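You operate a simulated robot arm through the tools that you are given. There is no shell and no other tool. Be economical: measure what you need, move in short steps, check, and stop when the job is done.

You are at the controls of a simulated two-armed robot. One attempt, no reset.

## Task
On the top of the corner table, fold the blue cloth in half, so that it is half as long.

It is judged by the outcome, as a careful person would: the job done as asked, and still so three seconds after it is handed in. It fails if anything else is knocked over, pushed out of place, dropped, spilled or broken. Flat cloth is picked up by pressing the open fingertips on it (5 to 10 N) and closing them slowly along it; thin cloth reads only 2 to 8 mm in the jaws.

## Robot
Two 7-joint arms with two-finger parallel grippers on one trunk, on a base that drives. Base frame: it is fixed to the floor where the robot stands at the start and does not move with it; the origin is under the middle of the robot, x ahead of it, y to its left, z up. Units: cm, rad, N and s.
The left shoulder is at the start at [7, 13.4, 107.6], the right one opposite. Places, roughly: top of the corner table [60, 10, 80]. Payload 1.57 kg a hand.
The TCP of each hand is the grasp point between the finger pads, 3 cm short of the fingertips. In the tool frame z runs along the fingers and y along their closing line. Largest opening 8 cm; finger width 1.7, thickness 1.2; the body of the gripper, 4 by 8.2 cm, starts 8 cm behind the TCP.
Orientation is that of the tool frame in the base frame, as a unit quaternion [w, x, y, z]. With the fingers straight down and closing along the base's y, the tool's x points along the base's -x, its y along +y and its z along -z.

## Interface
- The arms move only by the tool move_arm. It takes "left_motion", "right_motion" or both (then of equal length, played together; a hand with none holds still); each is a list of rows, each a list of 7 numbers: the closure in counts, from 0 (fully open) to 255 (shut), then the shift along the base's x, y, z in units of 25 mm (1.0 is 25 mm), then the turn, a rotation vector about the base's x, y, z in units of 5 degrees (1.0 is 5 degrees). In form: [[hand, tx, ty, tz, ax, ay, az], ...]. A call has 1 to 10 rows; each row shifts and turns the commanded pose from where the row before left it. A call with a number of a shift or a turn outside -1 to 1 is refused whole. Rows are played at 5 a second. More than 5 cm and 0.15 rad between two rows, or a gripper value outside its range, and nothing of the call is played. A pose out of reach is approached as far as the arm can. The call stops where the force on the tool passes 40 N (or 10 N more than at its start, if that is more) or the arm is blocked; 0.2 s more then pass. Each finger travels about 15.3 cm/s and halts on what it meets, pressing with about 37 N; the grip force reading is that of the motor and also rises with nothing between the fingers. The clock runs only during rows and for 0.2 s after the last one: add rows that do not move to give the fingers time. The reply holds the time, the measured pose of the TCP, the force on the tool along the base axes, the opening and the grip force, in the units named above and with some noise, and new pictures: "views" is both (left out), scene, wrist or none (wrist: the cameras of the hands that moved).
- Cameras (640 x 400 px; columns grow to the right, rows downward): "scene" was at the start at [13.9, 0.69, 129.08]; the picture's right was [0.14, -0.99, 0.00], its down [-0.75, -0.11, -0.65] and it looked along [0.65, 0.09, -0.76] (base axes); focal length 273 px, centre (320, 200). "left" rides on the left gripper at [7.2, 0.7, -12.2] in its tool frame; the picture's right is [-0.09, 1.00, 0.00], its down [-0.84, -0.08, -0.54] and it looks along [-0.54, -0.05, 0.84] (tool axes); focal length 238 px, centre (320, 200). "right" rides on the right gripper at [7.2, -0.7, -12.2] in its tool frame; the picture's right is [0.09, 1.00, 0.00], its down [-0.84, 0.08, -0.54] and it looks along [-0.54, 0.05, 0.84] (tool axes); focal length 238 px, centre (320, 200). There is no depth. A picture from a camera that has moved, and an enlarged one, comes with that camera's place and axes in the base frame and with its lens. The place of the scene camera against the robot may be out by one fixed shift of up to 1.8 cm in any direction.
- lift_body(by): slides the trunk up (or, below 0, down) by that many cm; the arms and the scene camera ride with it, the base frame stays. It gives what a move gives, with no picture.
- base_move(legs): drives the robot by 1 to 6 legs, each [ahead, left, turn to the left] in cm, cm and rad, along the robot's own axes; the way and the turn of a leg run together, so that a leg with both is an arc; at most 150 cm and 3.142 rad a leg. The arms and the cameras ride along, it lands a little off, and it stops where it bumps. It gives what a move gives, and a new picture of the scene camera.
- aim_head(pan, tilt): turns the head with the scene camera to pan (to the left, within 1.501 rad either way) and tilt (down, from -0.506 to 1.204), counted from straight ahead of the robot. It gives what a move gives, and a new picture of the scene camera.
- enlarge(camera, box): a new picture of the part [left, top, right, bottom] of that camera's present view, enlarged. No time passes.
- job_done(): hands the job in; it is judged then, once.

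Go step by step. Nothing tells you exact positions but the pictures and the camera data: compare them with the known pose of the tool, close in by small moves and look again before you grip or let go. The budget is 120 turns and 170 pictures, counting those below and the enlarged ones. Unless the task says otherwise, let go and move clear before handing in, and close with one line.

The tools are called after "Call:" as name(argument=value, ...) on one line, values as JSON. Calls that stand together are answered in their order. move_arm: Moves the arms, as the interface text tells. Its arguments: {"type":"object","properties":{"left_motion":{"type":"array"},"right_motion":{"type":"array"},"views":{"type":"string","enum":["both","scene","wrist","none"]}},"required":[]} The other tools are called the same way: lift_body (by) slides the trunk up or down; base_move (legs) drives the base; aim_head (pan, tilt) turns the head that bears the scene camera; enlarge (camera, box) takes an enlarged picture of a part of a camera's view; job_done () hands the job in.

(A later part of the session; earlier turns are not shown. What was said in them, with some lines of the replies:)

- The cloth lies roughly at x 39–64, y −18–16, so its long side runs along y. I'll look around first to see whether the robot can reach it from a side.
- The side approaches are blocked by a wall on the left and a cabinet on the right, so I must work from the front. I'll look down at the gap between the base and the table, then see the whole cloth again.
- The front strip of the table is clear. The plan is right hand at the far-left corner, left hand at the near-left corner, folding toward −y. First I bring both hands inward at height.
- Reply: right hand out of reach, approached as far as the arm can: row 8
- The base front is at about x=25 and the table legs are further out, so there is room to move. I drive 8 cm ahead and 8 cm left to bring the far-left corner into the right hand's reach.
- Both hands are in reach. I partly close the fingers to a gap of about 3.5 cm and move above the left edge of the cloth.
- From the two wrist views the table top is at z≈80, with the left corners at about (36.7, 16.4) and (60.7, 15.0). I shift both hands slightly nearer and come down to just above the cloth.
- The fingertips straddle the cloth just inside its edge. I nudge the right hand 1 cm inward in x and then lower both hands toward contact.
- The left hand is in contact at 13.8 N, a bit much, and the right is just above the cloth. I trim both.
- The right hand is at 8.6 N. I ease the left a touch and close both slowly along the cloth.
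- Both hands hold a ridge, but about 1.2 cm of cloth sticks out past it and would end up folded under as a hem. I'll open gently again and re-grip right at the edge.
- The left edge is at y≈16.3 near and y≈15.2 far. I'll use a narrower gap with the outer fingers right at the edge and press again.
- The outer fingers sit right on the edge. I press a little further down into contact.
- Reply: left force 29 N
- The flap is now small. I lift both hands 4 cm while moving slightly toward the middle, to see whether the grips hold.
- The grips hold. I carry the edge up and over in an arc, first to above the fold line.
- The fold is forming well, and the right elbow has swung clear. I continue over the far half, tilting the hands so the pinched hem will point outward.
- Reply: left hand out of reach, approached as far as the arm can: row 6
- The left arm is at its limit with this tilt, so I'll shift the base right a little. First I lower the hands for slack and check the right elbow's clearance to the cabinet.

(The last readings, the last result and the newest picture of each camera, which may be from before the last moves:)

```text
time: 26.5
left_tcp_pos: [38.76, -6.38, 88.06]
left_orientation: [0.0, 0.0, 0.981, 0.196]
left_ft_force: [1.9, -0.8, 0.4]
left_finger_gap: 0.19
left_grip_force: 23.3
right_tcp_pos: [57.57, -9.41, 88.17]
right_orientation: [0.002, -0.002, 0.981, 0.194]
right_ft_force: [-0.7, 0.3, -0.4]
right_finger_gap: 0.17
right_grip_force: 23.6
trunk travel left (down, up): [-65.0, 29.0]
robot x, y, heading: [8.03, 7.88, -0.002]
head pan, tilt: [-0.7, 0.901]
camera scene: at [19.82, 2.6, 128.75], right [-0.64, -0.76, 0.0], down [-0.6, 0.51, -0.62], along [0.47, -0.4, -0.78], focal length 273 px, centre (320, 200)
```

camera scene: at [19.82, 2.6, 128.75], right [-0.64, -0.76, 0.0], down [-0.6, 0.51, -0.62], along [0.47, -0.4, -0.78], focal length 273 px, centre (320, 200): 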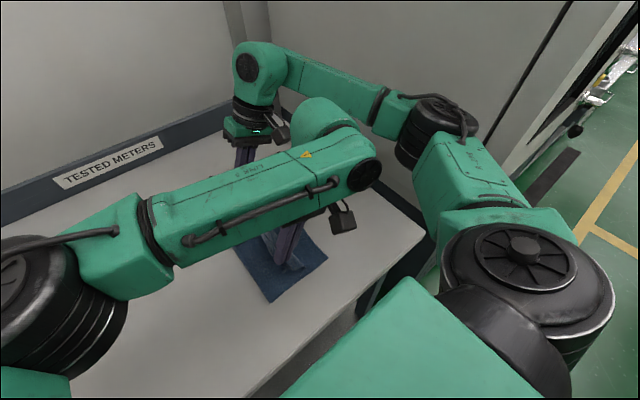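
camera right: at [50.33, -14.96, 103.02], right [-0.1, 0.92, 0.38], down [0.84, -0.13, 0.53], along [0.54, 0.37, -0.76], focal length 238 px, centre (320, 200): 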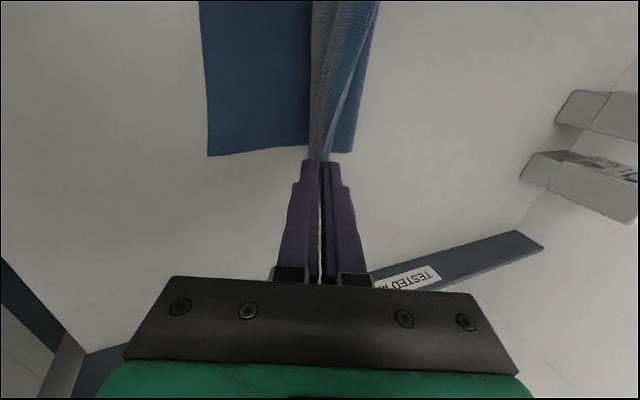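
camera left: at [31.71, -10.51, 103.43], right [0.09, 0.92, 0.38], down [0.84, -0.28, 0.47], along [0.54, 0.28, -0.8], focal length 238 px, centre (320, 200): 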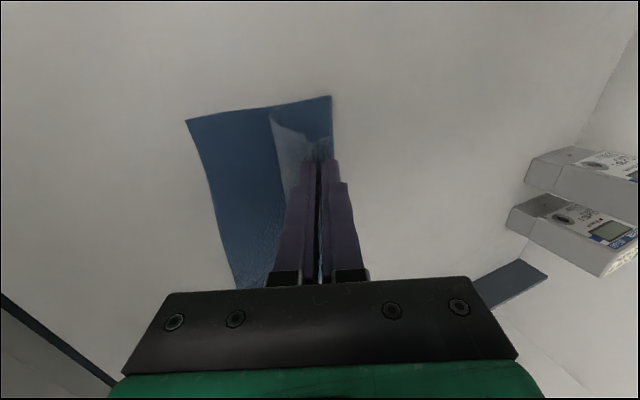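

The left wrist is close to the right elbow, and the right elbow is near the cabinet. Backing the base off in two 3 cm steps, with the hands compensating, will stretch the arms and pull the elbows inward.

Call:
base_move(legs=[[-3, 0, 0]])

Call:
move_arm(left_motion=[[255, 0.6, 0, 0, 0, 0, 0], [255, 0.6, 0, 0, 0, 0, 0]], right_motion=[[255, 0.6, 0, 0, 0, 0, 0], [255, 0.6, 0, 0, 0, 0, 0]], views="none")

Call:
base_move(legs=[[-3, 0, 0]])

Call:
move_arm(left_motion=[[255, 0.6, 0, 0, 0, 0, 0], [255, 0.6, 0, 0, 0, 0, 0]], right_motion=[[255, 0.6, 0, 0, 0, 0, 0], [255, 0.6, 0, 0, 0, 0, 0]])

```text
time: 27.3
left_tcp_pos: [36.03, -6.54, 87.96]
left_orientation: [-0.002, 0.0, 0.981, 0.194]
left_ft_force: [1.0, -0.1, 0.1]
left_finger_gap: 0.17
left_grip_force: 23.5
right_tcp_pos: [54.9, -9.42, 88.0]
right_orientation: [0.0, -0.002, 0.981, 0.195]
right_ft_force: [-0.7, 0.4, 0.0]
right_finger_gap: 0.19
right_grip_force: 23.5
trunk travel left (down, up): [-65.0, 29.0]
robot x, y, heading: [4.79, 8.26, 0.004]
head pan, tilt: [-0.7, 0.901]
camera scene: at [17.1, 2.57, 128.72], right [-0.64, -0.76, 0.0], down [-0.6, 0.51, -0.62], along [0.47, -0.4, -0.78], focal length 273 px, centre (320, 200)
```

scene: 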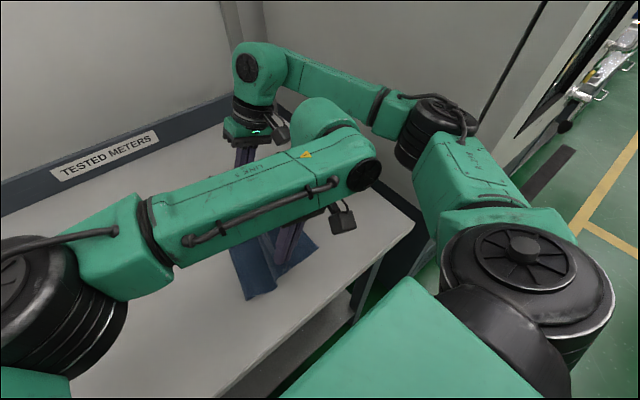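

```text
time: 27.9
left_tcp_pos: [38.09, -6.19, 87.92]
left_orientation: [0.001, 0.0, 0.981, 0.194]
left_ft_force: [8.4, -1.5, 0.2]
left_finger_gap: 0.17
left_grip_force: 23.7
left hand out of reach, approached as far as the arm can: row 2
right_tcp_pos: [57.69, -9.22, 88.11]
right_orientation: [0.0, -0.003, 0.981, 0.194]
right_ft_force: [-8.8, 2.0, 0.4]
right_finger_gap: 0.16
right_grip_force: 23.8
trunk travel left (down, up): [-65.0, 29.0]
robot x, y, heading: [5.22, 8.14, 0.001]
head pan, tilt: [-0.7, 0.901]
```

```text
time: 28.8
left_tcp_pos: [35.31, -6.23, 87.93]
left_orientation: [-0.002, -0.001, 0.981, 0.195]
left_ft_force: [10.6, -1.5, 1.0]
left_finger_gap: 0.18
left_grip_force: 23.9
right_tcp_pos: [54.98, -9.31, 88.03]
right_orientation: [0.0, -0.002, 0.981, 0.195]
right_ft_force: [-10.5, 1.4, -0.1]
right_finger_gap: 0.17
right_grip_force: 23.3
trunk travel left (down, up): [-65.0, 29.0]
robot x, y, heading: [1.87, 8.08, 0.001]
head pan, tilt: [-0.7, 0.901]
camera scene: at [14.23, 2.57, 128.72], right [-0.64, -0.76, 0.0], down [-0.6, 0.51, -0.62], along [0.47, -0.4, -0.78], focal length 273 px, centre (320, 200)
```

scene: 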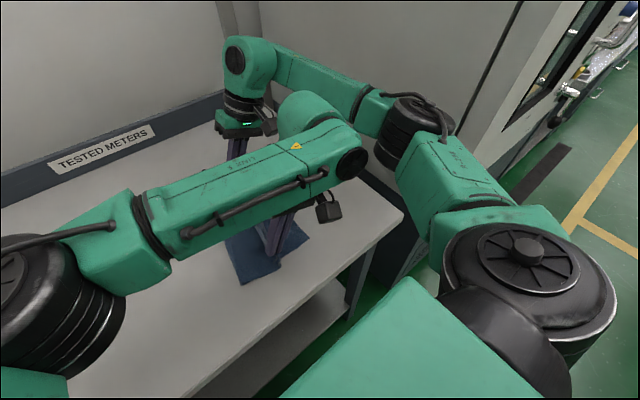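

```text
time: 29.4
left_tcp_pos: [38.36, -5.53, 87.98]
left_orientation: [0.0, -0.002, 0.981, 0.194]
left_ft_force: [10.1, -2.4, 1.1]
left_finger_gap: 0.19
left_grip_force: 23.6
left hand out of reach, approached as far as the arm can: row 1, 2
right_tcp_pos: [57.76, -9.18, 87.98]
right_orientation: [0.0, -0.003, 0.981, 0.195]
right_ft_force: [-9.8, 1.5, -0.1]
right_finger_gap: 0.18
right_grip_force: 23.2
trunk travel left (down, up): [-65.0, 29.0]
robot x, y, heading: [1.99, 7.7, -0.007]
head pan, tilt: [-0.7, 0.901]
camera scene: at [13.97, 2.63, 128.75], right [-0.64, -0.76, 0.0], down [-0.6, 0.5, -0.62], along [0.47, -0.4, -0.78], focal length 273 px, centre (320, 200)
camera right: at [50.59, -14.68, 99.05], right [-0.1, 0.92, 0.38], down [0.84, -0.13, 0.53], along [0.54, 0.37, -0.76], focal length 238 px, centre (320, 200)
camera left: at [31.27, -9.53, 99.46], right [0.09, 0.92, 0.38], down [0.84, -0.28, 0.47], along [0.54, 0.27, -0.8], focal length 238 px, centre (320, 200)
```

scene: 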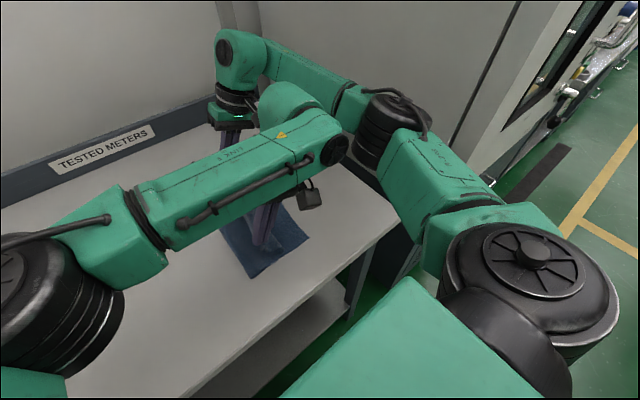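
right: 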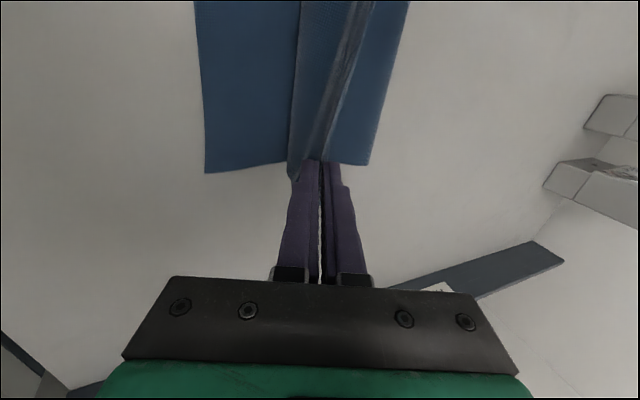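
left: 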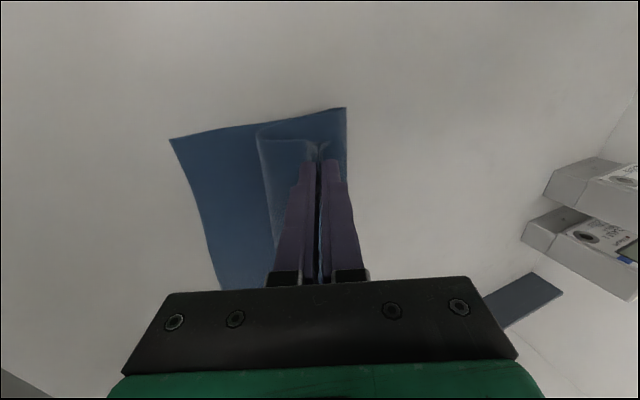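

The hands are pulling apart at about 10 N, so I bring the right hand back 1 cm and take the tilt off the left hand to regain its reach.

Call:
move_arm(left_motion=[[255, 0, 0, 0, -1, 0, 0], [255, 0, 0, 0, -1, 0, 0], [255, 0, 0, 0, -1, 0, 0], [255, 0, 0, 0, -1, 0, 0], [255, 0, 0, 0, -0.5, 0, 0]], right_motion=[[255, -0.2, 0, 0, 0, 0, 0], [255, -0.15, 0, 0, 0, 0, 0], [255, 0, 0, 0, 0, 0, 0], [255, 0, 0, 0, 0, 0, 0], [255, 0, 0, 0, 0, 0, 0]], views="scene")

```text
time: 30.6
left_tcp_pos: [38.37, -5.51, 87.99]
left_orientation: [0.0, 0.0, 1.0, -0.001]
left_ft_force: [-1.2, -0.5, 0.2]
left_finger_gap: 0.18
left_grip_force: 23.4
right_tcp_pos: [56.97, -9.35, 88.14]
right_orientation: [0.002, -0.001, 0.981, 0.194]
right_ft_force: [0.0, -0.9, 0.0]
right_finger_gap: 0.15
right_grip_force: 23.3
trunk travel left (down, up): [-65.0, 29.0]
robot x, y, heading: [2.14, 7.84, 0.001]
head pan, tilt: [-0.7, 0.901]
camera scene: at [13.95, 2.61, 128.75], right [-0.64, -0.76, 0.0], down [-0.6, 0.51, -0.62], along [0.47, -0.4, -0.78], focal length 273 px, centre (320, 200)
```

scene: 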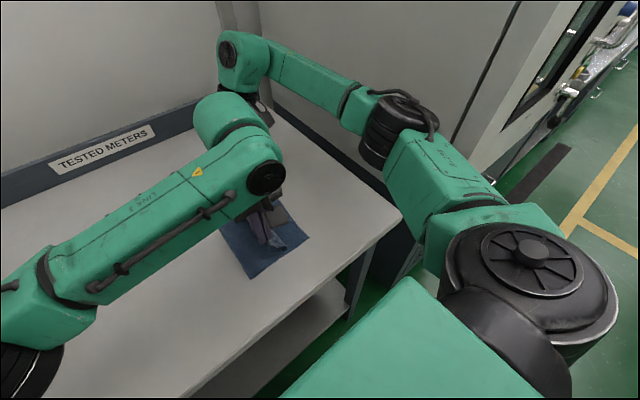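

The tension is gone and there's clearance everywhere. I carry both hands on to near their final positions at about 1.5 cm height.

Call:
move_arm(left_motion=[[255, 0.08, -0.5, -0.2, 0, 0, 0], [255, 0.08, -0.5, -0.2, 0, 0, 0], [255, 0, -0.5, -0.3, 0, 0, 0], [255, 0, -0.5, -0.3, 0, 0, 0], [255, 0, -0.36, -0.4, 0, 0, 0]], right_motion=[[255, 0.08, -0.4, -0.2, 0, 0, 0], [255, 0.08, -0.4, -0.2, 0, 0, 0], [255, 0, -0.4, -0.3, 0, 0, 0], [255, 0, -0.4, -0.3, 0, 0, 0], [255, 0, -0.4, -0.35, 0, 0, 0]])

```text
time: 31.8
left_tcp_pos: [38.93, -11.6, 84.52]
left_orientation: [-0.001, -0.001, 1.0, -0.001]
left_ft_force: [-0.1, -0.5, -0.5]
left_finger_gap: 0.18
left_grip_force: 23.6
right_tcp_pos: [57.32, -11.75, 86.71]
right_orientation: [0.002, -0.002, 0.981, 0.194]
right_ft_force: [0.0, -0.3, 0.2]
right_finger_gap: 0.17
right_grip_force: 23.8
right hand out of reach, approached as far as the arm can: row 3, 4, 5
trunk travel left (down, up): [-65.0, 29.0]
robot x, y, heading: [1.98, 7.89, 0.0]
head pan, tilt: [-0.7, 0.901]
camera scene: at [13.96, 2.55, 128.75], right [-0.64, -0.76, 0.0], down [-0.6, 0.51, -0.62], along [0.47, -0.4, -0.78], focal length 273 px, centre (320, 200)
camera right: at [50.03, -17.26, 97.66], right [-0.1, 0.92, 0.38], down [0.84, -0.13, 0.53], along [0.54, 0.37, -0.76], focal length 238 px, centre (320, 200)
camera left: at [31.7, -10.86, 96.55], right [0.09, 1.0, 0.0], down [0.84, -0.08, 0.54], along [0.54, -0.05, -0.84], focal length 238 px, centre (320, 200)
```

scene: 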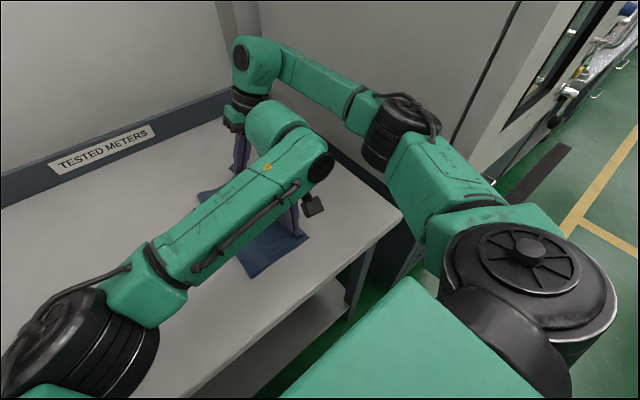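
right: 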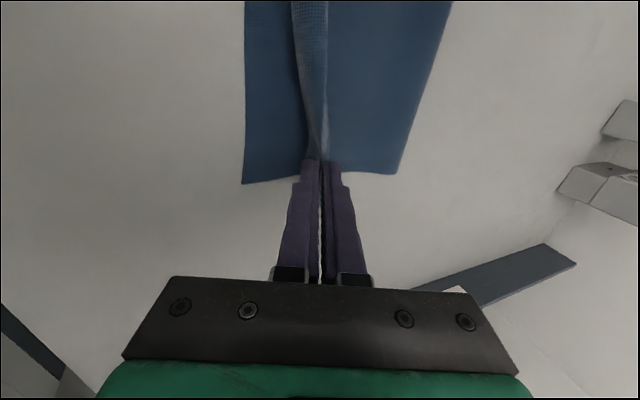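
left: 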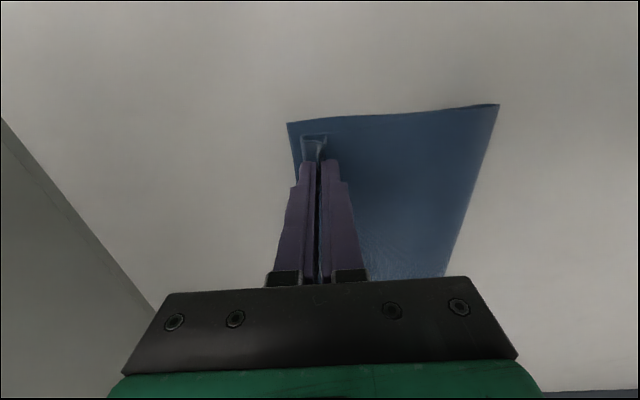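

The right hand now hits its limit from the tilt. I untilt it and bring it to its final position.

Call:
move_arm(left_motion=[[255, 0, 0, 0, 0, 0, 0], [255, 0, 0, 0, 0, 0, 0], [255, 0, 0, 0, 0, 0, 0], [255, 0, 0, 0, 0, 0, 0], [255, 0, 0, 0, 0, 0, 0], [255, 0, 0, 0, 0, 0, 0]], right_motion=[[255, 0, 0, 0, -1, 0, 0], [255, 0, 0, 0, -1, 0, 0], [255, 0, 0, 0, -1, 0, 0], [255, 0, 0, -0.2, -1, 0, 0], [255, 0, -0.3, -0.3, -0.5, 0, 0], [255, 0, -0.36, -0.38, 0, 0, 0]], views="wrist")

```text
time: 33.1
left_tcp_pos: [38.81, -11.54, 84.4]
left_orientation: [-0.001, 0.0, 1.0, -0.001]
left_ft_force: [-0.6, -0.1, -0.9]
left_finger_gap: 0.15
left_grip_force: 23.9
right_tcp_pos: [57.37, -13.64, 84.54]
right_orientation: [0.0, -0.002, 1.0, 0.0]
right_ft_force: [-0.3, 0.7, 0.0]
right_finger_gap: 0.17
right_grip_force: 23.7
trunk travel left (down, up): [-65.0, 29.0]
robot x, y, heading: [2.27, 8.28, -0.003]
head pan, tilt: [-0.7, 0.901]
camera right: at [50.14, -14.42, 96.64], right [-0.1, 1.0, 0.0], down [0.84, 0.08, 0.54], along [0.54, 0.05, -0.84], focal length 238 px, centre (320, 200)
camera left: at [31.72, -10.84, 96.55], right [0.09, 1.0, 0.0], down [0.84, -0.08, 0.54], along [0.54, -0.05, -0.84], focal length 238 px, centre (320, 200)
```

right: 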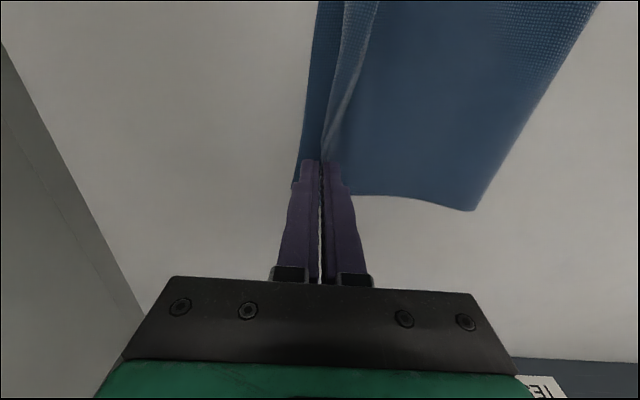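
left: 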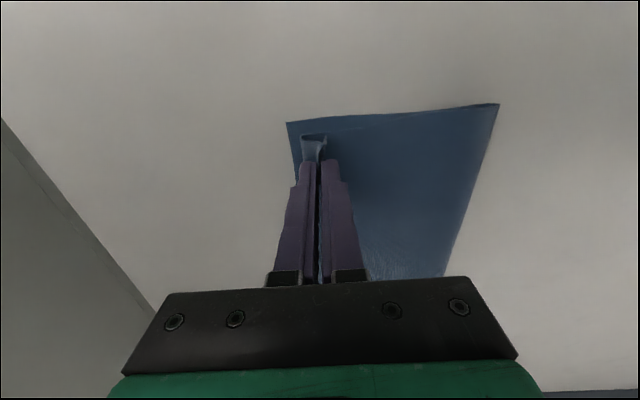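

Both are in place. I lower to just above the cloth and open moderately, so the ridges are let go between the fingers.

Call:
move_arm(left_motion=[[255, 0, 0, -0.2, 0, 0, 0], [255, 0, 0, -0.2, 0, 0, 0], [230, 0, 0, 0, 0, 0, 0], [205, 0, 0, 0, 0, 0, 0], [180, 0, 0, 0, 0, 0, 0], [170, 0, 0, 0, 0, 0, 0]], right_motion=[[255, 0, 0, -0.2, 0, 0, 0], [255, 0, 0, -0.2, 0, 0, 0], [230, 0, 0, 0, 0, 0, 0], [205, 0, 0, 0, 0, 0, 0], [180, 0, 0, 0, 0, 0, 0], [170, 0, 0, 0, 0, 0, 0]], views="wrist")

```text
time: 34.5
left_tcp_pos: [38.82, -11.32, 83.38]
left_orientation: [0.0, -0.001, 1.0, 0.0]
left_ft_force: [-0.4, 0.6, 0.1]
left_finger_gap: 2.67
left_grip_force: 0.1
right_tcp_pos: [57.41, -13.49, 83.55]
right_orientation: [0.001, -0.002, 1.0, 0.0]
right_ft_force: [0.4, 1.3, 0.8]
right_finger_gap: 2.68
right_grip_force: 0.1
trunk travel left (down, up): [-65.0, 29.0]
robot x, y, heading: [2.08, 7.82, -0.0]
head pan, tilt: [-0.7, 0.901]
camera right: at [50.17, -14.29, 95.66], right [-0.1, 1.0, 0.0], down [0.84, 0.08, 0.54], along [0.54, 0.05, -0.84], focal length 238 px, centre (320, 200)
camera left: at [31.62, -10.66, 95.58], right [0.09, 1.0, 0.0], down [0.84, -0.08, 0.54], along [0.54, -0.05, -0.84], focal length 238 px, centre (320, 200)
```

right: 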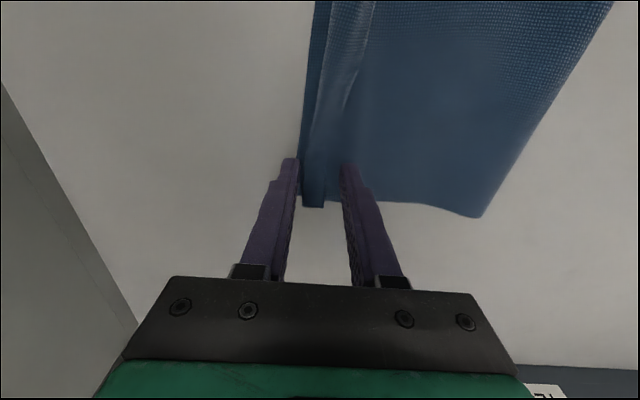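
left: 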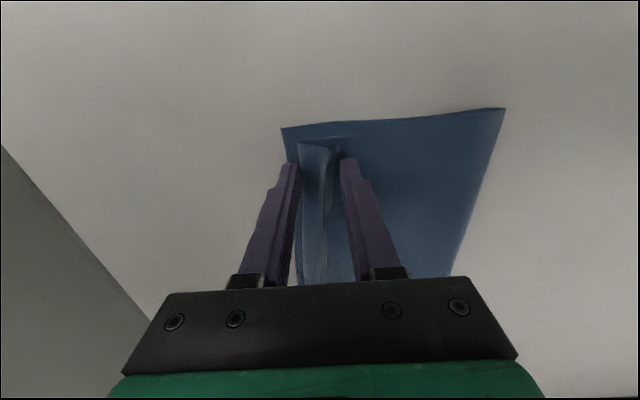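

The edge strip shows a hem about 2–3 cm wide, folded back toward +y. I sweep the hands toward −y so the inner fingers push the strip outward.

Call:
move_arm(left_motion=[[170, 0, -0.2, 0, 0, 0, 0], [170, 0, -0.3, 0, 0, 0, 0], [170, 0, -0.3, 0, 0, 0, 0], [170, 0, -0.3, 0, 0, 0, 0]], right_motion=[[170, 0, -0.2, 0, 0, 0, 0], [170, 0, -0.3, 0, 0, 0, 0], [170, 0, -0.3, 0, 0, 0, 0], [170, 0, -0.3, 0, 0, 0, 0]], views="wrist")

```text
time: 35.5
left_tcp_pos: [38.8, -13.43, 83.5]
left_orientation: [0.0, 0.0, 1.0, -0.001]
left_ft_force: [0.5, -1.1, 0.5]
left_finger_gap: 2.66
left_grip_force: 0.1
left hand out of reach, approached as far as the arm can: row 4
right_tcp_pos: [57.3, -16.15, 83.49]
right_orientation: [0.001, -0.003, 1.0, -0.001]
right_ft_force: [0.2, 0.4, -0.2]
right_finger_gap: 2.7
right_grip_force: 0.0
trunk travel left (down, up): [-65.0, 29.0]
robot x, y, heading: [1.91, 7.74, -0.007]
head pan, tilt: [-0.7, 0.901]
camera right: at [50.11, -16.96, 95.65], right [-0.1, 1.0, 0.0], down [0.84, 0.08, 0.54], along [0.54, 0.05, -0.84], focal length 238 px, centre (320, 200)
camera left: at [31.62, -12.67, 95.53], right [0.09, 1.0, 0.0], down [0.84, -0.07, 0.54], along [0.54, -0.05, -0.84], focal length 238 px, centre (320, 200)
```

right: 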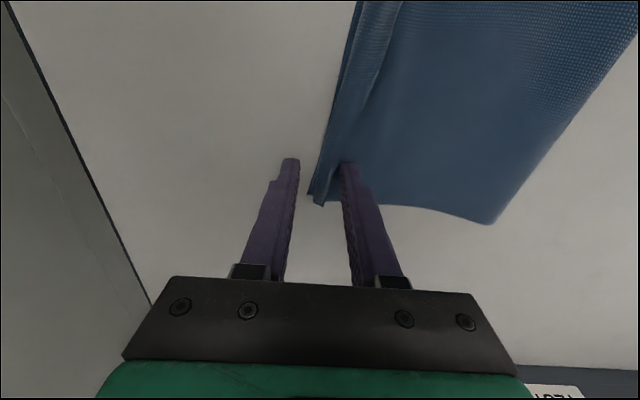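
left: 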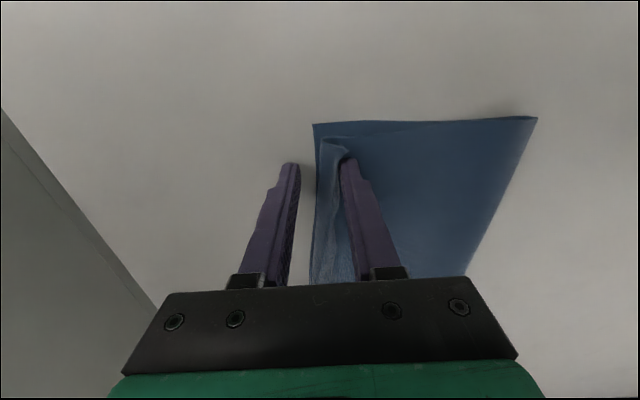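

I lift both hands and retract to look at the fold from above.

Call:
move_arm(left_motion=[[170, 0, 0, 0.6, 0, 0, 0], [170, 0, 0.5, 1, 0, 0, 0], [170, 0, 1, 1, 0, 0, 0], [170, 0, 1, 1, 0, 0, 0], [170, 0, 1, 0, 0, 0, 0], [170, 0, 1, 0, 0, 0, 0], [170, 0, 1, 0, 0, 0, 0], [170, 0, 1, 0, 0, 0, 0]], right_motion=[[170, 0, 0, 0.6, 0, 0, 0], [170, 0, 0, 1, 0, 0, 0], [170, 0, 0, 1, 0, 0, 0], [170, 0, 0, 1, 0, 0, 0], [170, 0, 0, 0.5, 0, 0, 0], [170, 0, 0, 0, 0, 0, 0], [170, 0, 0, 0, 0, 0, 0], [170, 0, 0, 0, 0, 0, 0]], views="none")

Call:
aim_head(pan=-0.3, tilt=0.95)

```text
time: 37.4
left_tcp_pos: [38.63, 2.98, 92.42]
left_orientation: [-0.001, 0.0, 1.0, -0.001]
left_ft_force: [0.4, -0.7, -1.1]
left_finger_gap: 2.64
left_grip_force: 0.0
right_tcp_pos: [57.48, -16.05, 93.78]
right_orientation: [0.0, -0.003, 1.0, -0.001]
right_ft_force: [-0.7, 0.3, 0.2]
right_finger_gap: 2.68
right_grip_force: 0.0
trunk travel left (down, up): [-65.0, 29.0]
robot x, y, heading: [2.09, 8.04, 0.0]
head pan, tilt: [-0.7, 0.901]
```

```text
time: 38.2
left_tcp_pos: [38.71, 2.98, 92.54]
left_orientation: [0.0, -0.001, 1.0, 0.0]
left_ft_force: [-0.3, 0.2, -0.3]
left_finger_gap: 2.66
left_grip_force: 0.0
right_tcp_pos: [57.56, -16.16, 93.82]
right_orientation: [0.0, -0.003, 1.0, -0.001]
right_ft_force: [0.4, -0.5, -0.5]
right_finger_gap: 2.67
right_grip_force: 0.0
trunk travel left (down, up): [-65.0, 29.0]
robot x, y, heading: [1.69, 8.02, 0.0]
head pan, tilt: [-0.3, 0.949]
camera scene: at [15.13, 5.31, 128.39], right [-0.3, -0.95, 0.0], down [-0.78, 0.24, -0.58], along [0.56, -0.17, -0.81], focal length 273 px, centre (320, 200)
```

scene: 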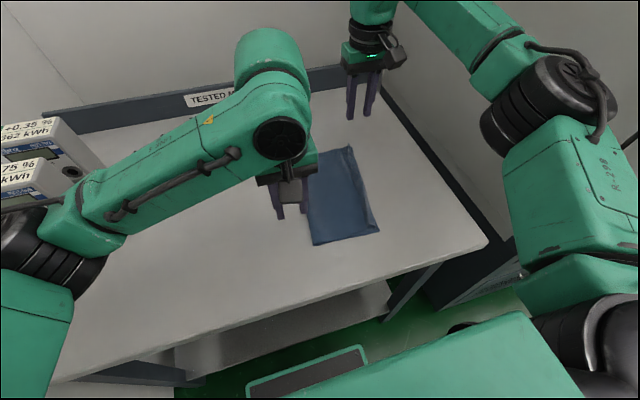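

Call:
move_arm(left_motion=[[170, 0, 1, 0, 0, 0, 0], [170, 0, 1, 0, 0, 0, 0], [170, 0, 1, 0, 0, 0, 0], [170, 0, 1, 0, 0, 0, 0]], views="none")

Call:
enlarge(camera="scene", box=[270, 120, 430, 260])

Call:
enlarge(camera="right", box=[160, 0, 640, 300])

```text
time: 39.2
left_tcp_pos: [38.68, 12.81, 92.41]
left_orientation: [0.0, 0.0, 1.0, -0.001]
left_ft_force: [0.5, -0.5, -0.3]
left_finger_gap: 2.67
left_grip_force: 0.1
right_tcp_pos: [57.31, -16.11, 93.81]
right_orientation: [0.001, -0.002, 1.0, -0.001]
right_ft_force: [0.2, 0.7, 0.4]
right_finger_gap: 2.67
right_grip_force: 0.0
trunk travel left (down, up): [-65.0, 29.0]
robot x, y, heading: [2.32, 7.91, 0.0]
head pan, tilt: [-0.3, 0.949]
```

```text
2.86 times, centred on (350, 190) of scene
camera zoom: at [15.1, 5.44, 128.39], right [-0.3, -0.96, 0.0], down [-0.78, 0.24, -0.58], along [0.56, -0.17, -0.81], focal length 779 px, centre (234, 229)
```

zoom: 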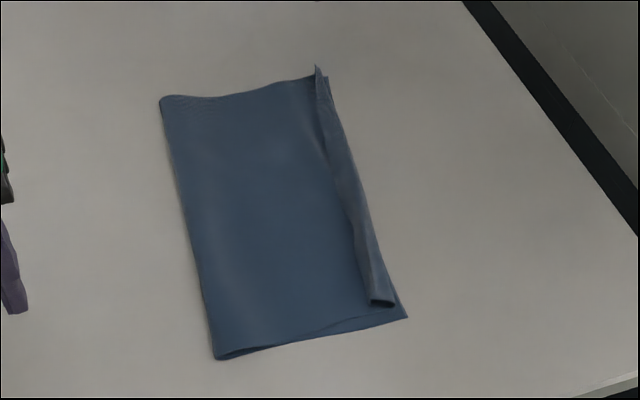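

```text
1.33 times, centred on (400, 150) of right
camera zoom: at [50.21, -16.92, 106.01], right [-0.1, 1.0, 0.0], down [0.84, 0.08, 0.54], along [0.54, 0.05, -0.84], focal length 318 px, centre (213, 267)
```

zoom: 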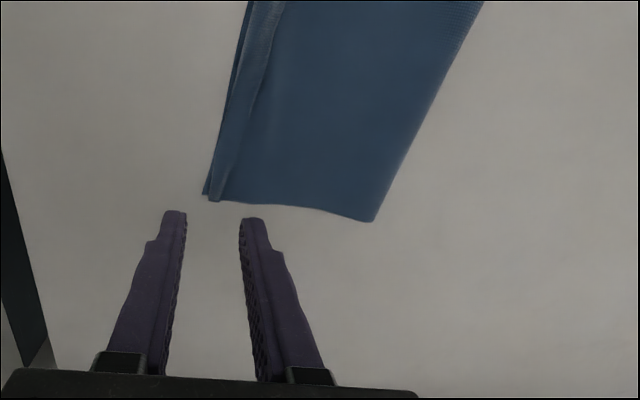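

The fold is well formed; only a rolled hem of about 1.5–2 cm remains on the top edge. I try brushing it outward with the closed right fingers, coming from the inside just above the cloth.

Call:
move_arm(right_motion=[[255, 0, 0.8, 0, 0, 0, 0], [255, 0, 0.8, -0.5, 0, 0, 0], [255, 0, 0.7, -0.8, 0, 0, 0], [255, 0, 0, -1, 0, 0, 0], [255, 0, 0, -1, 0, 0, 0], [255, 0, 0, -0.5, 0, 0, 0], [255, 0, 0, -0.28, 0, 0, 0]], views="wrist")

```text
time: 40.8
left_tcp_pos: [38.57, 12.93, 92.39]
left_orientation: [0.001, 0.001, 1.0, -0.001]
left_ft_force: [-0.2, 0.0, -0.1]
left_finger_gap: 2.66
left_grip_force: 0.0
right_tcp_pos: [57.41, -10.43, 83.57]
right_orientation: [0.001, -0.002, 1.0, -0.002]
right_ft_force: [0.8, -0.1, 0.1]
right_finger_gap: 0.01
right_grip_force: 21.3
trunk travel left (down, up): [-65.0, 29.0]
robot x, y, heading: [2.16, 7.88, 0.0]
head pan, tilt: [-0.3, 0.949]
camera right: at [50.14, -11.27, 95.75], right [-0.1, 1.0, 0.0], down [0.84, 0.08, 0.54], along [0.54, 0.05, -0.84], focal length 238 px, centre (320, 200)
```

right: 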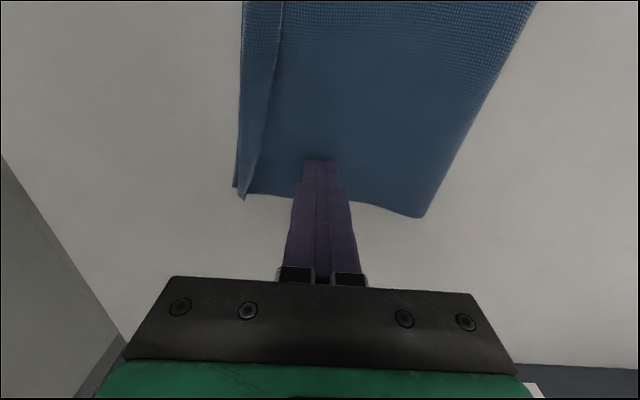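

Now the gentle outward sweep, rising a little at the end.

Call:
move_arm(right_motion=[[255, 0, -0.4, 0, 0, 0, 0], [255, 0, -0.4, 0, 0, 0, 0], [255, 0, -0.4, 0, 0, 0, 0], [255, 0, -0.4, 0.04, 0, 0, 0], [255, 0, -0.4, 0.1, 0, 0, 0], [255, 0, -0.3, 0.1, 0, 0, 0]], views="wrist")

```text
time: 42.2
left_tcp_pos: [38.61, 12.73, 92.49]
left_orientation: [0.0, -0.001, 1.0, -0.001]
left_ft_force: [0.3, 0.0, 0.3]
left_finger_gap: 2.68
left_grip_force: 0.0
right_tcp_pos: [57.29, -16.12, 84.33]
right_orientation: [0.001, -0.003, 1.0, -0.001]
right_ft_force: [-0.2, -0.1, -0.1]
right_finger_gap: 0.0
right_grip_force: 21.1
trunk travel left (down, up): [-65.0, 29.0]
robot x, y, heading: [2.22, 7.86, -0.005]
head pan, tilt: [-0.3, 0.949]
camera right: at [50.14, -16.96, 96.43], right [-0.1, 1.0, 0.0], down [0.84, 0.08, 0.54], along [0.54, 0.05, -0.84], focal length 238 px, centre (320, 200)
```

right: 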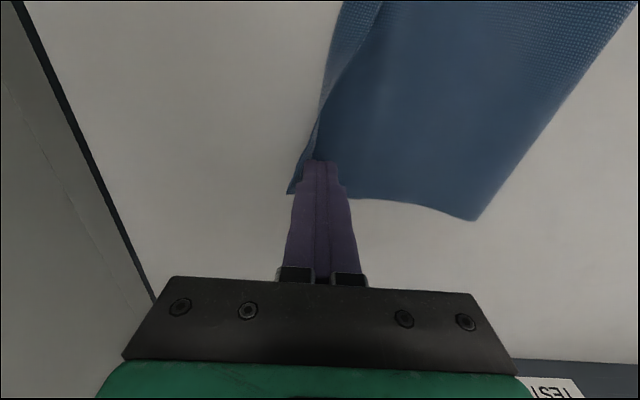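

The far end of the hem looks flipped outward. I follow through a little, then lift and check.

Call:
move_arm(right_motion=[[255, 0, -0.3, 0.05, 0, 0, 0], [255, 0, -0.3, 0.1, 0, 0, 0], [255, 0, 0, 1, 0, 0, 0], [255, 0, 0, 1, 0, 0, 0], [255, 0, 0, 1, 0, 0, 0], [255, 0, 0, 1, 0, 0, 0]], views="none")

Call:
enlarge(camera="scene", box=[270, 120, 430, 260])

Call:
enlarge(camera="right", box=[160, 0, 640, 300])

```text
time: 43.6
left_tcp_pos: [38.55, 12.87, 92.46]
left_orientation: [0.0, 0.0, 1.0, -0.001]
left_ft_force: [0.0, -0.1, 0.0]
left_finger_gap: 2.63
left_grip_force: 0.0
right_tcp_pos: [57.44, -17.77, 94.63]
right_orientation: [0.0, -0.002, 1.0, -0.001]
right_ft_force: [-0.4, 0.0, 0.0]
right_finger_gap: 0.0
right_grip_force: 21.5
trunk travel left (down, up): [-65.0, 29.0]
robot x, y, heading: [2.1, 8.39, -0.003]
head pan, tilt: [-0.3, 0.949]
```

```text
2.86 times, centred on (350, 190) of scene
camera zoom: at [15.08, 5.36, 128.39], right [-0.3, -0.96, 0.0], down [-0.78, 0.24, -0.58], along [0.56, -0.17, -0.81], focal length 779 px, centre (234, 229)
```

zoom: 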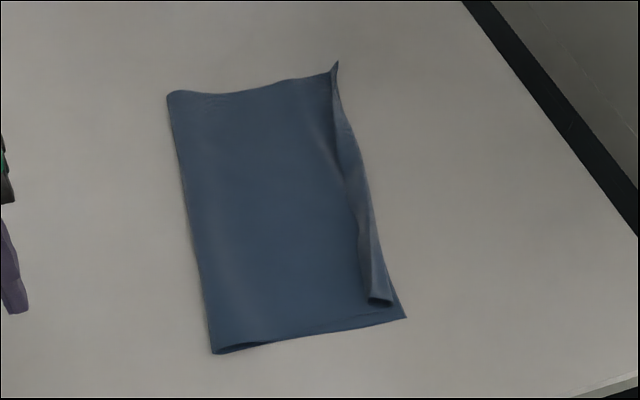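

```text
1.33 times, centred on (400, 150) of right
camera zoom: at [50.13, -18.59, 106.82], right [-0.1, 1.0, 0.0], down [0.84, 0.08, 0.54], along [0.54, 0.05, -0.84], focal length 318 px, centre (213, 267)
```

zoom: 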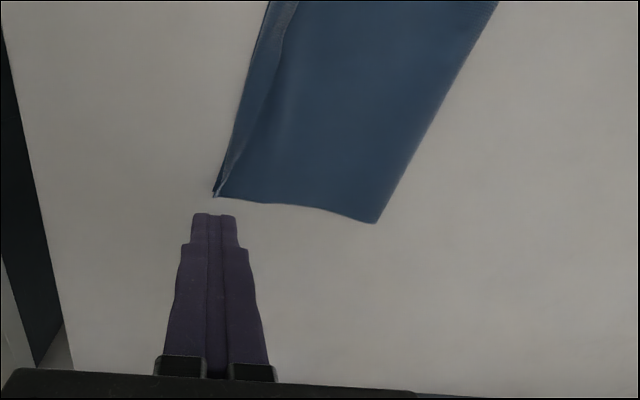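

The far end is nearly flat now. I repeat the brushing in the middle of the edge at x≈48.

Call:
move_arm(right_motion=[[255, -0.9, 0.7, 0, 0, 0, 0], [255, -0.9, 0.8, 0, 0, 0, 0], [255, -0.9, 0.8, -0.5, 0, 0, 0], [255, -0.9, 0.7, -0.7, 0, 0, 0], [255, 0, 0, -1, 0, 0, 0], [255, 0, 0, -1, 0, 0, 0], [255, 0, 0, -0.9, 0, 0, 0], [255, 0, 0, -0.3, 0, 0, 0]], views="wrist")

```text
time: 45.4
left_tcp_pos: [38.68, 12.83, 92.45]
left_orientation: [0.0, -0.001, 1.0, -0.001]
left_ft_force: [1.0, -0.1, 0.7]
left_finger_gap: 2.69
left_grip_force: 0.0
right_tcp_pos: [48.32, -10.34, 83.59]
right_orientation: [0.001, -0.002, 1.0, -0.001]
right_ft_force: [0.3, 0.6, -0.7]
right_finger_gap: 0.02
right_grip_force: 21.1
trunk travel left (down, up): [-65.0, 29.0]
robot x, y, heading: [1.68, 8.12, 0.003]
head pan, tilt: [-0.3, 0.949]
camera right: at [41.13, -11.12, 95.72], right [-0.1, 1.0, 0.0], down [0.84, 0.08, 0.54], along [0.54, 0.05, -0.84], focal length 238 px, centre (320, 200)
```

right: 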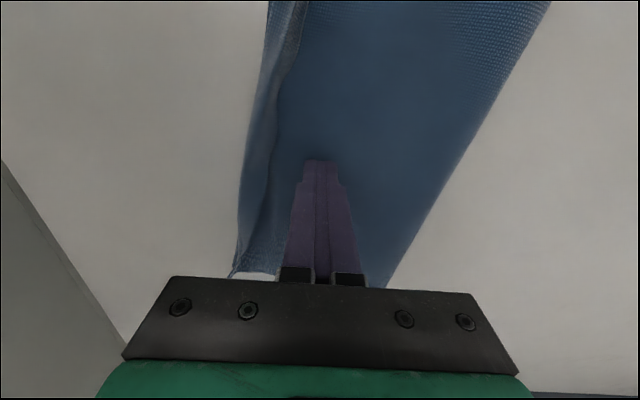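

Call:
move_arm(right_motion=[[255, 0, -0.4, 0, 0, 0, 0], [255, 0, -0.4, 0, 0, 0, 0], [255, 0, -0.4, 0.02, 0, 0, 0], [255, 0, -0.4, 0.06, 0, 0, 0], [255, 0, -0.4, 0.1, 0, 0, 0], [255, 0, -0.4, 0.1, 0, 0, 0], [255, 0, -0.3, 0.2, 0, 0, 0], [255, 0, 0, 1, 0, 0, 0], [255, 0, 0, 1, 0, 0, 0], [255, 0, 0, 1, 0, 0, 0]], views="wrist")

Call:
enlarge(camera="scene", box=[270, 120, 430, 260])

```text
time: 47.6
left_tcp_pos: [38.73, 12.81, 92.5]
left_orientation: [0.001, -0.002, 1.0, -0.001]
left_ft_force: [1.3, 0.5, 0.3]
left_finger_gap: 2.64
left_grip_force: 0.0
right_tcp_pos: [48.29, -16.96, 92.35]
right_orientation: [0.0, -0.003, 1.0, -0.001]
right_ft_force: [0.3, -0.5, 0.1]
right_finger_gap: 0.01
right_grip_force: 20.9
trunk travel left (down, up): [-65.0, 29.0]
robot x, y, heading: [1.89, 8.19, 0.003]
head pan, tilt: [-0.3, 0.949]
camera right: at [41.1, -17.73, 104.51], right [-0.1, 1.0, 0.0], down [0.84, 0.08, 0.54], along [0.54, 0.05, -0.84], focal length 238 px, centre (320, 200)
```

right: 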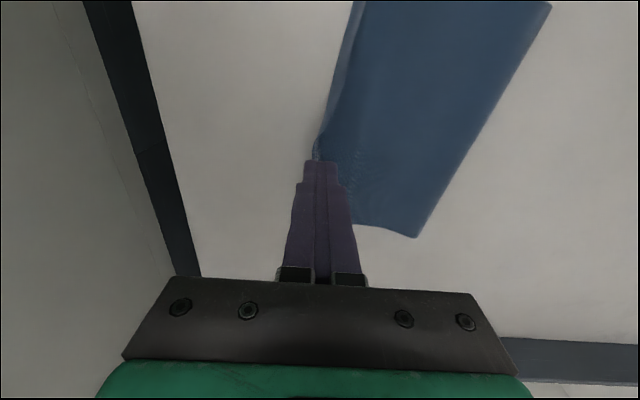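

```text
2.86 times, centred on (350, 190) of scene
camera zoom: at [15.1, 5.35, 128.39], right [-0.3, -0.96, 0.0], down [-0.78, 0.24, -0.58], along [0.56, -0.17, -0.81], focal length 779 px, centre (234, 229)
```

zoom: 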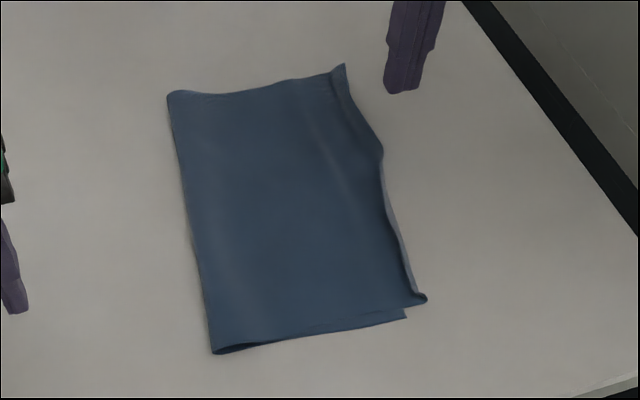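

The hem is now fully opened out: the top layer lies over the lower one with about 1.5 cm overhang and no hem. I move the hands clear and check the final state.

Call:
move_arm(left_motion=[[170, 0, 0.6, 0.5, 0, 0, 0], [170, 0, 0.6, 0.5, 0, 0, 0], [170, 0, 0, 0.5, 0, 0, 0]], right_motion=[[255, 0, 0, 0.5, 0, 0, 0], [255, 0, -0.6, 0.5, 0, 0, 0], [255, 0, -0.6, 0.5, 0, 0, 0]], views="scene")

Call:
enlarge(camera="scene", box=[300, 130, 400, 255])

Call:
enlarge(camera="right", box=[240, 0, 640, 250])

```text
time: 48.4
left_tcp_pos: [38.73, 15.79, 96.22]
left_orientation: [-0.001, -0.002, 1.0, 0.0]
left_ft_force: [1.1, -0.9, -0.3]
left_finger_gap: 2.68
left_grip_force: 0.1
right_tcp_pos: [48.27, -19.94, 95.99]
right_orientation: [0.0, -0.002, 1.0, 0.0]
right_ft_force: [0.3, -0.6, 0.1]
right_finger_gap: 0.02
right_grip_force: 21.6
trunk travel left (down, up): [-65.0, 29.0]
robot x, y, heading: [2.13, 8.01, -0.008]
head pan, tilt: [-0.3, 0.949]
camera scene: at [15.1, 5.23, 128.39], right [-0.3, -0.96, 0.0], down [-0.78, 0.24, -0.58], along [0.56, -0.17, -0.81], focal length 273 px, centre (320, 200)
```

scene: 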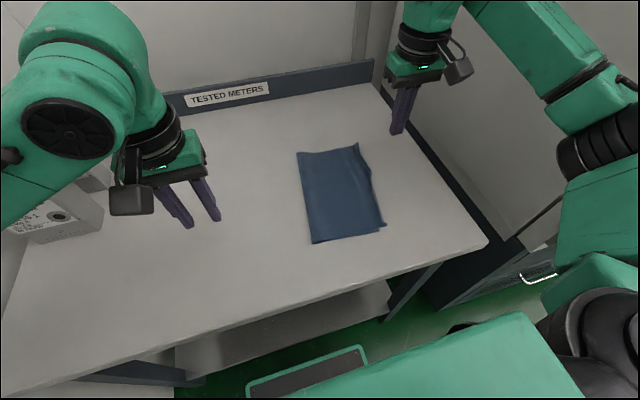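

```text
3.20 times, centred on (350, 192) of scene
camera zoom: at [15.1, 5.23, 128.39], right [-0.3, -0.96, 0.0], down [-0.78, 0.24, -0.58], along [0.56, -0.17, -0.81], focal length 872 px, centre (224, 224)
```

zoom: 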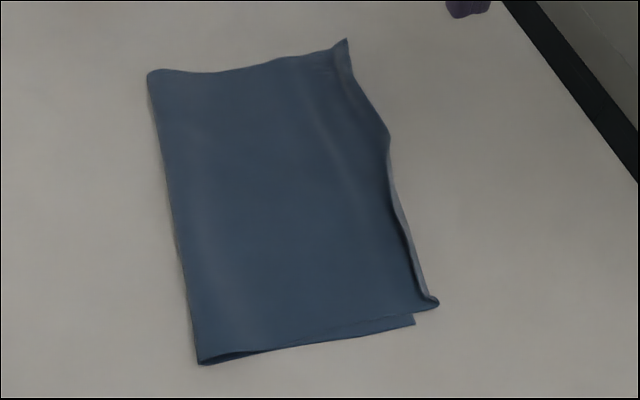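

```text
1.60 times, centred on (440, 125) of right
camera zoom: at [41.04, -20.73, 108.16], right [-0.1, 1.0, 0.0], down [0.84, 0.08, 0.54], along [0.54, 0.05, -0.84], focal length 381 px, centre (128, 320)
```

zoom: 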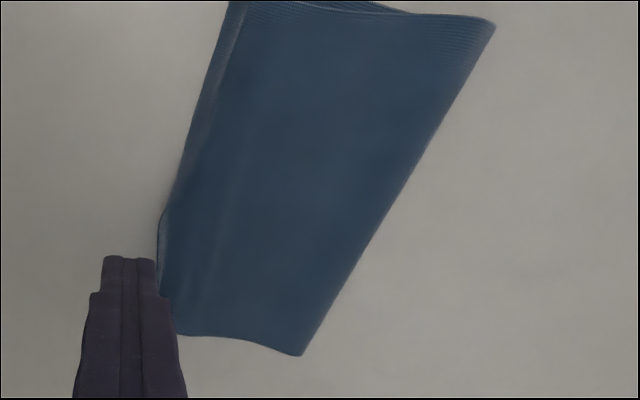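

The cloth lies flat in two layers with its edges about 1–1.5 cm from flush. Both hands are clear and nothing else has moved, so I hand it in.

Call:
job_done()

```text
The job is handed in.
```

The blue cloth is folded in half along its length on the corner table. The top layer overhangs the lower one by about 1–1.5 cm on the right-hand edge, and nothing else on the table was disturbed.
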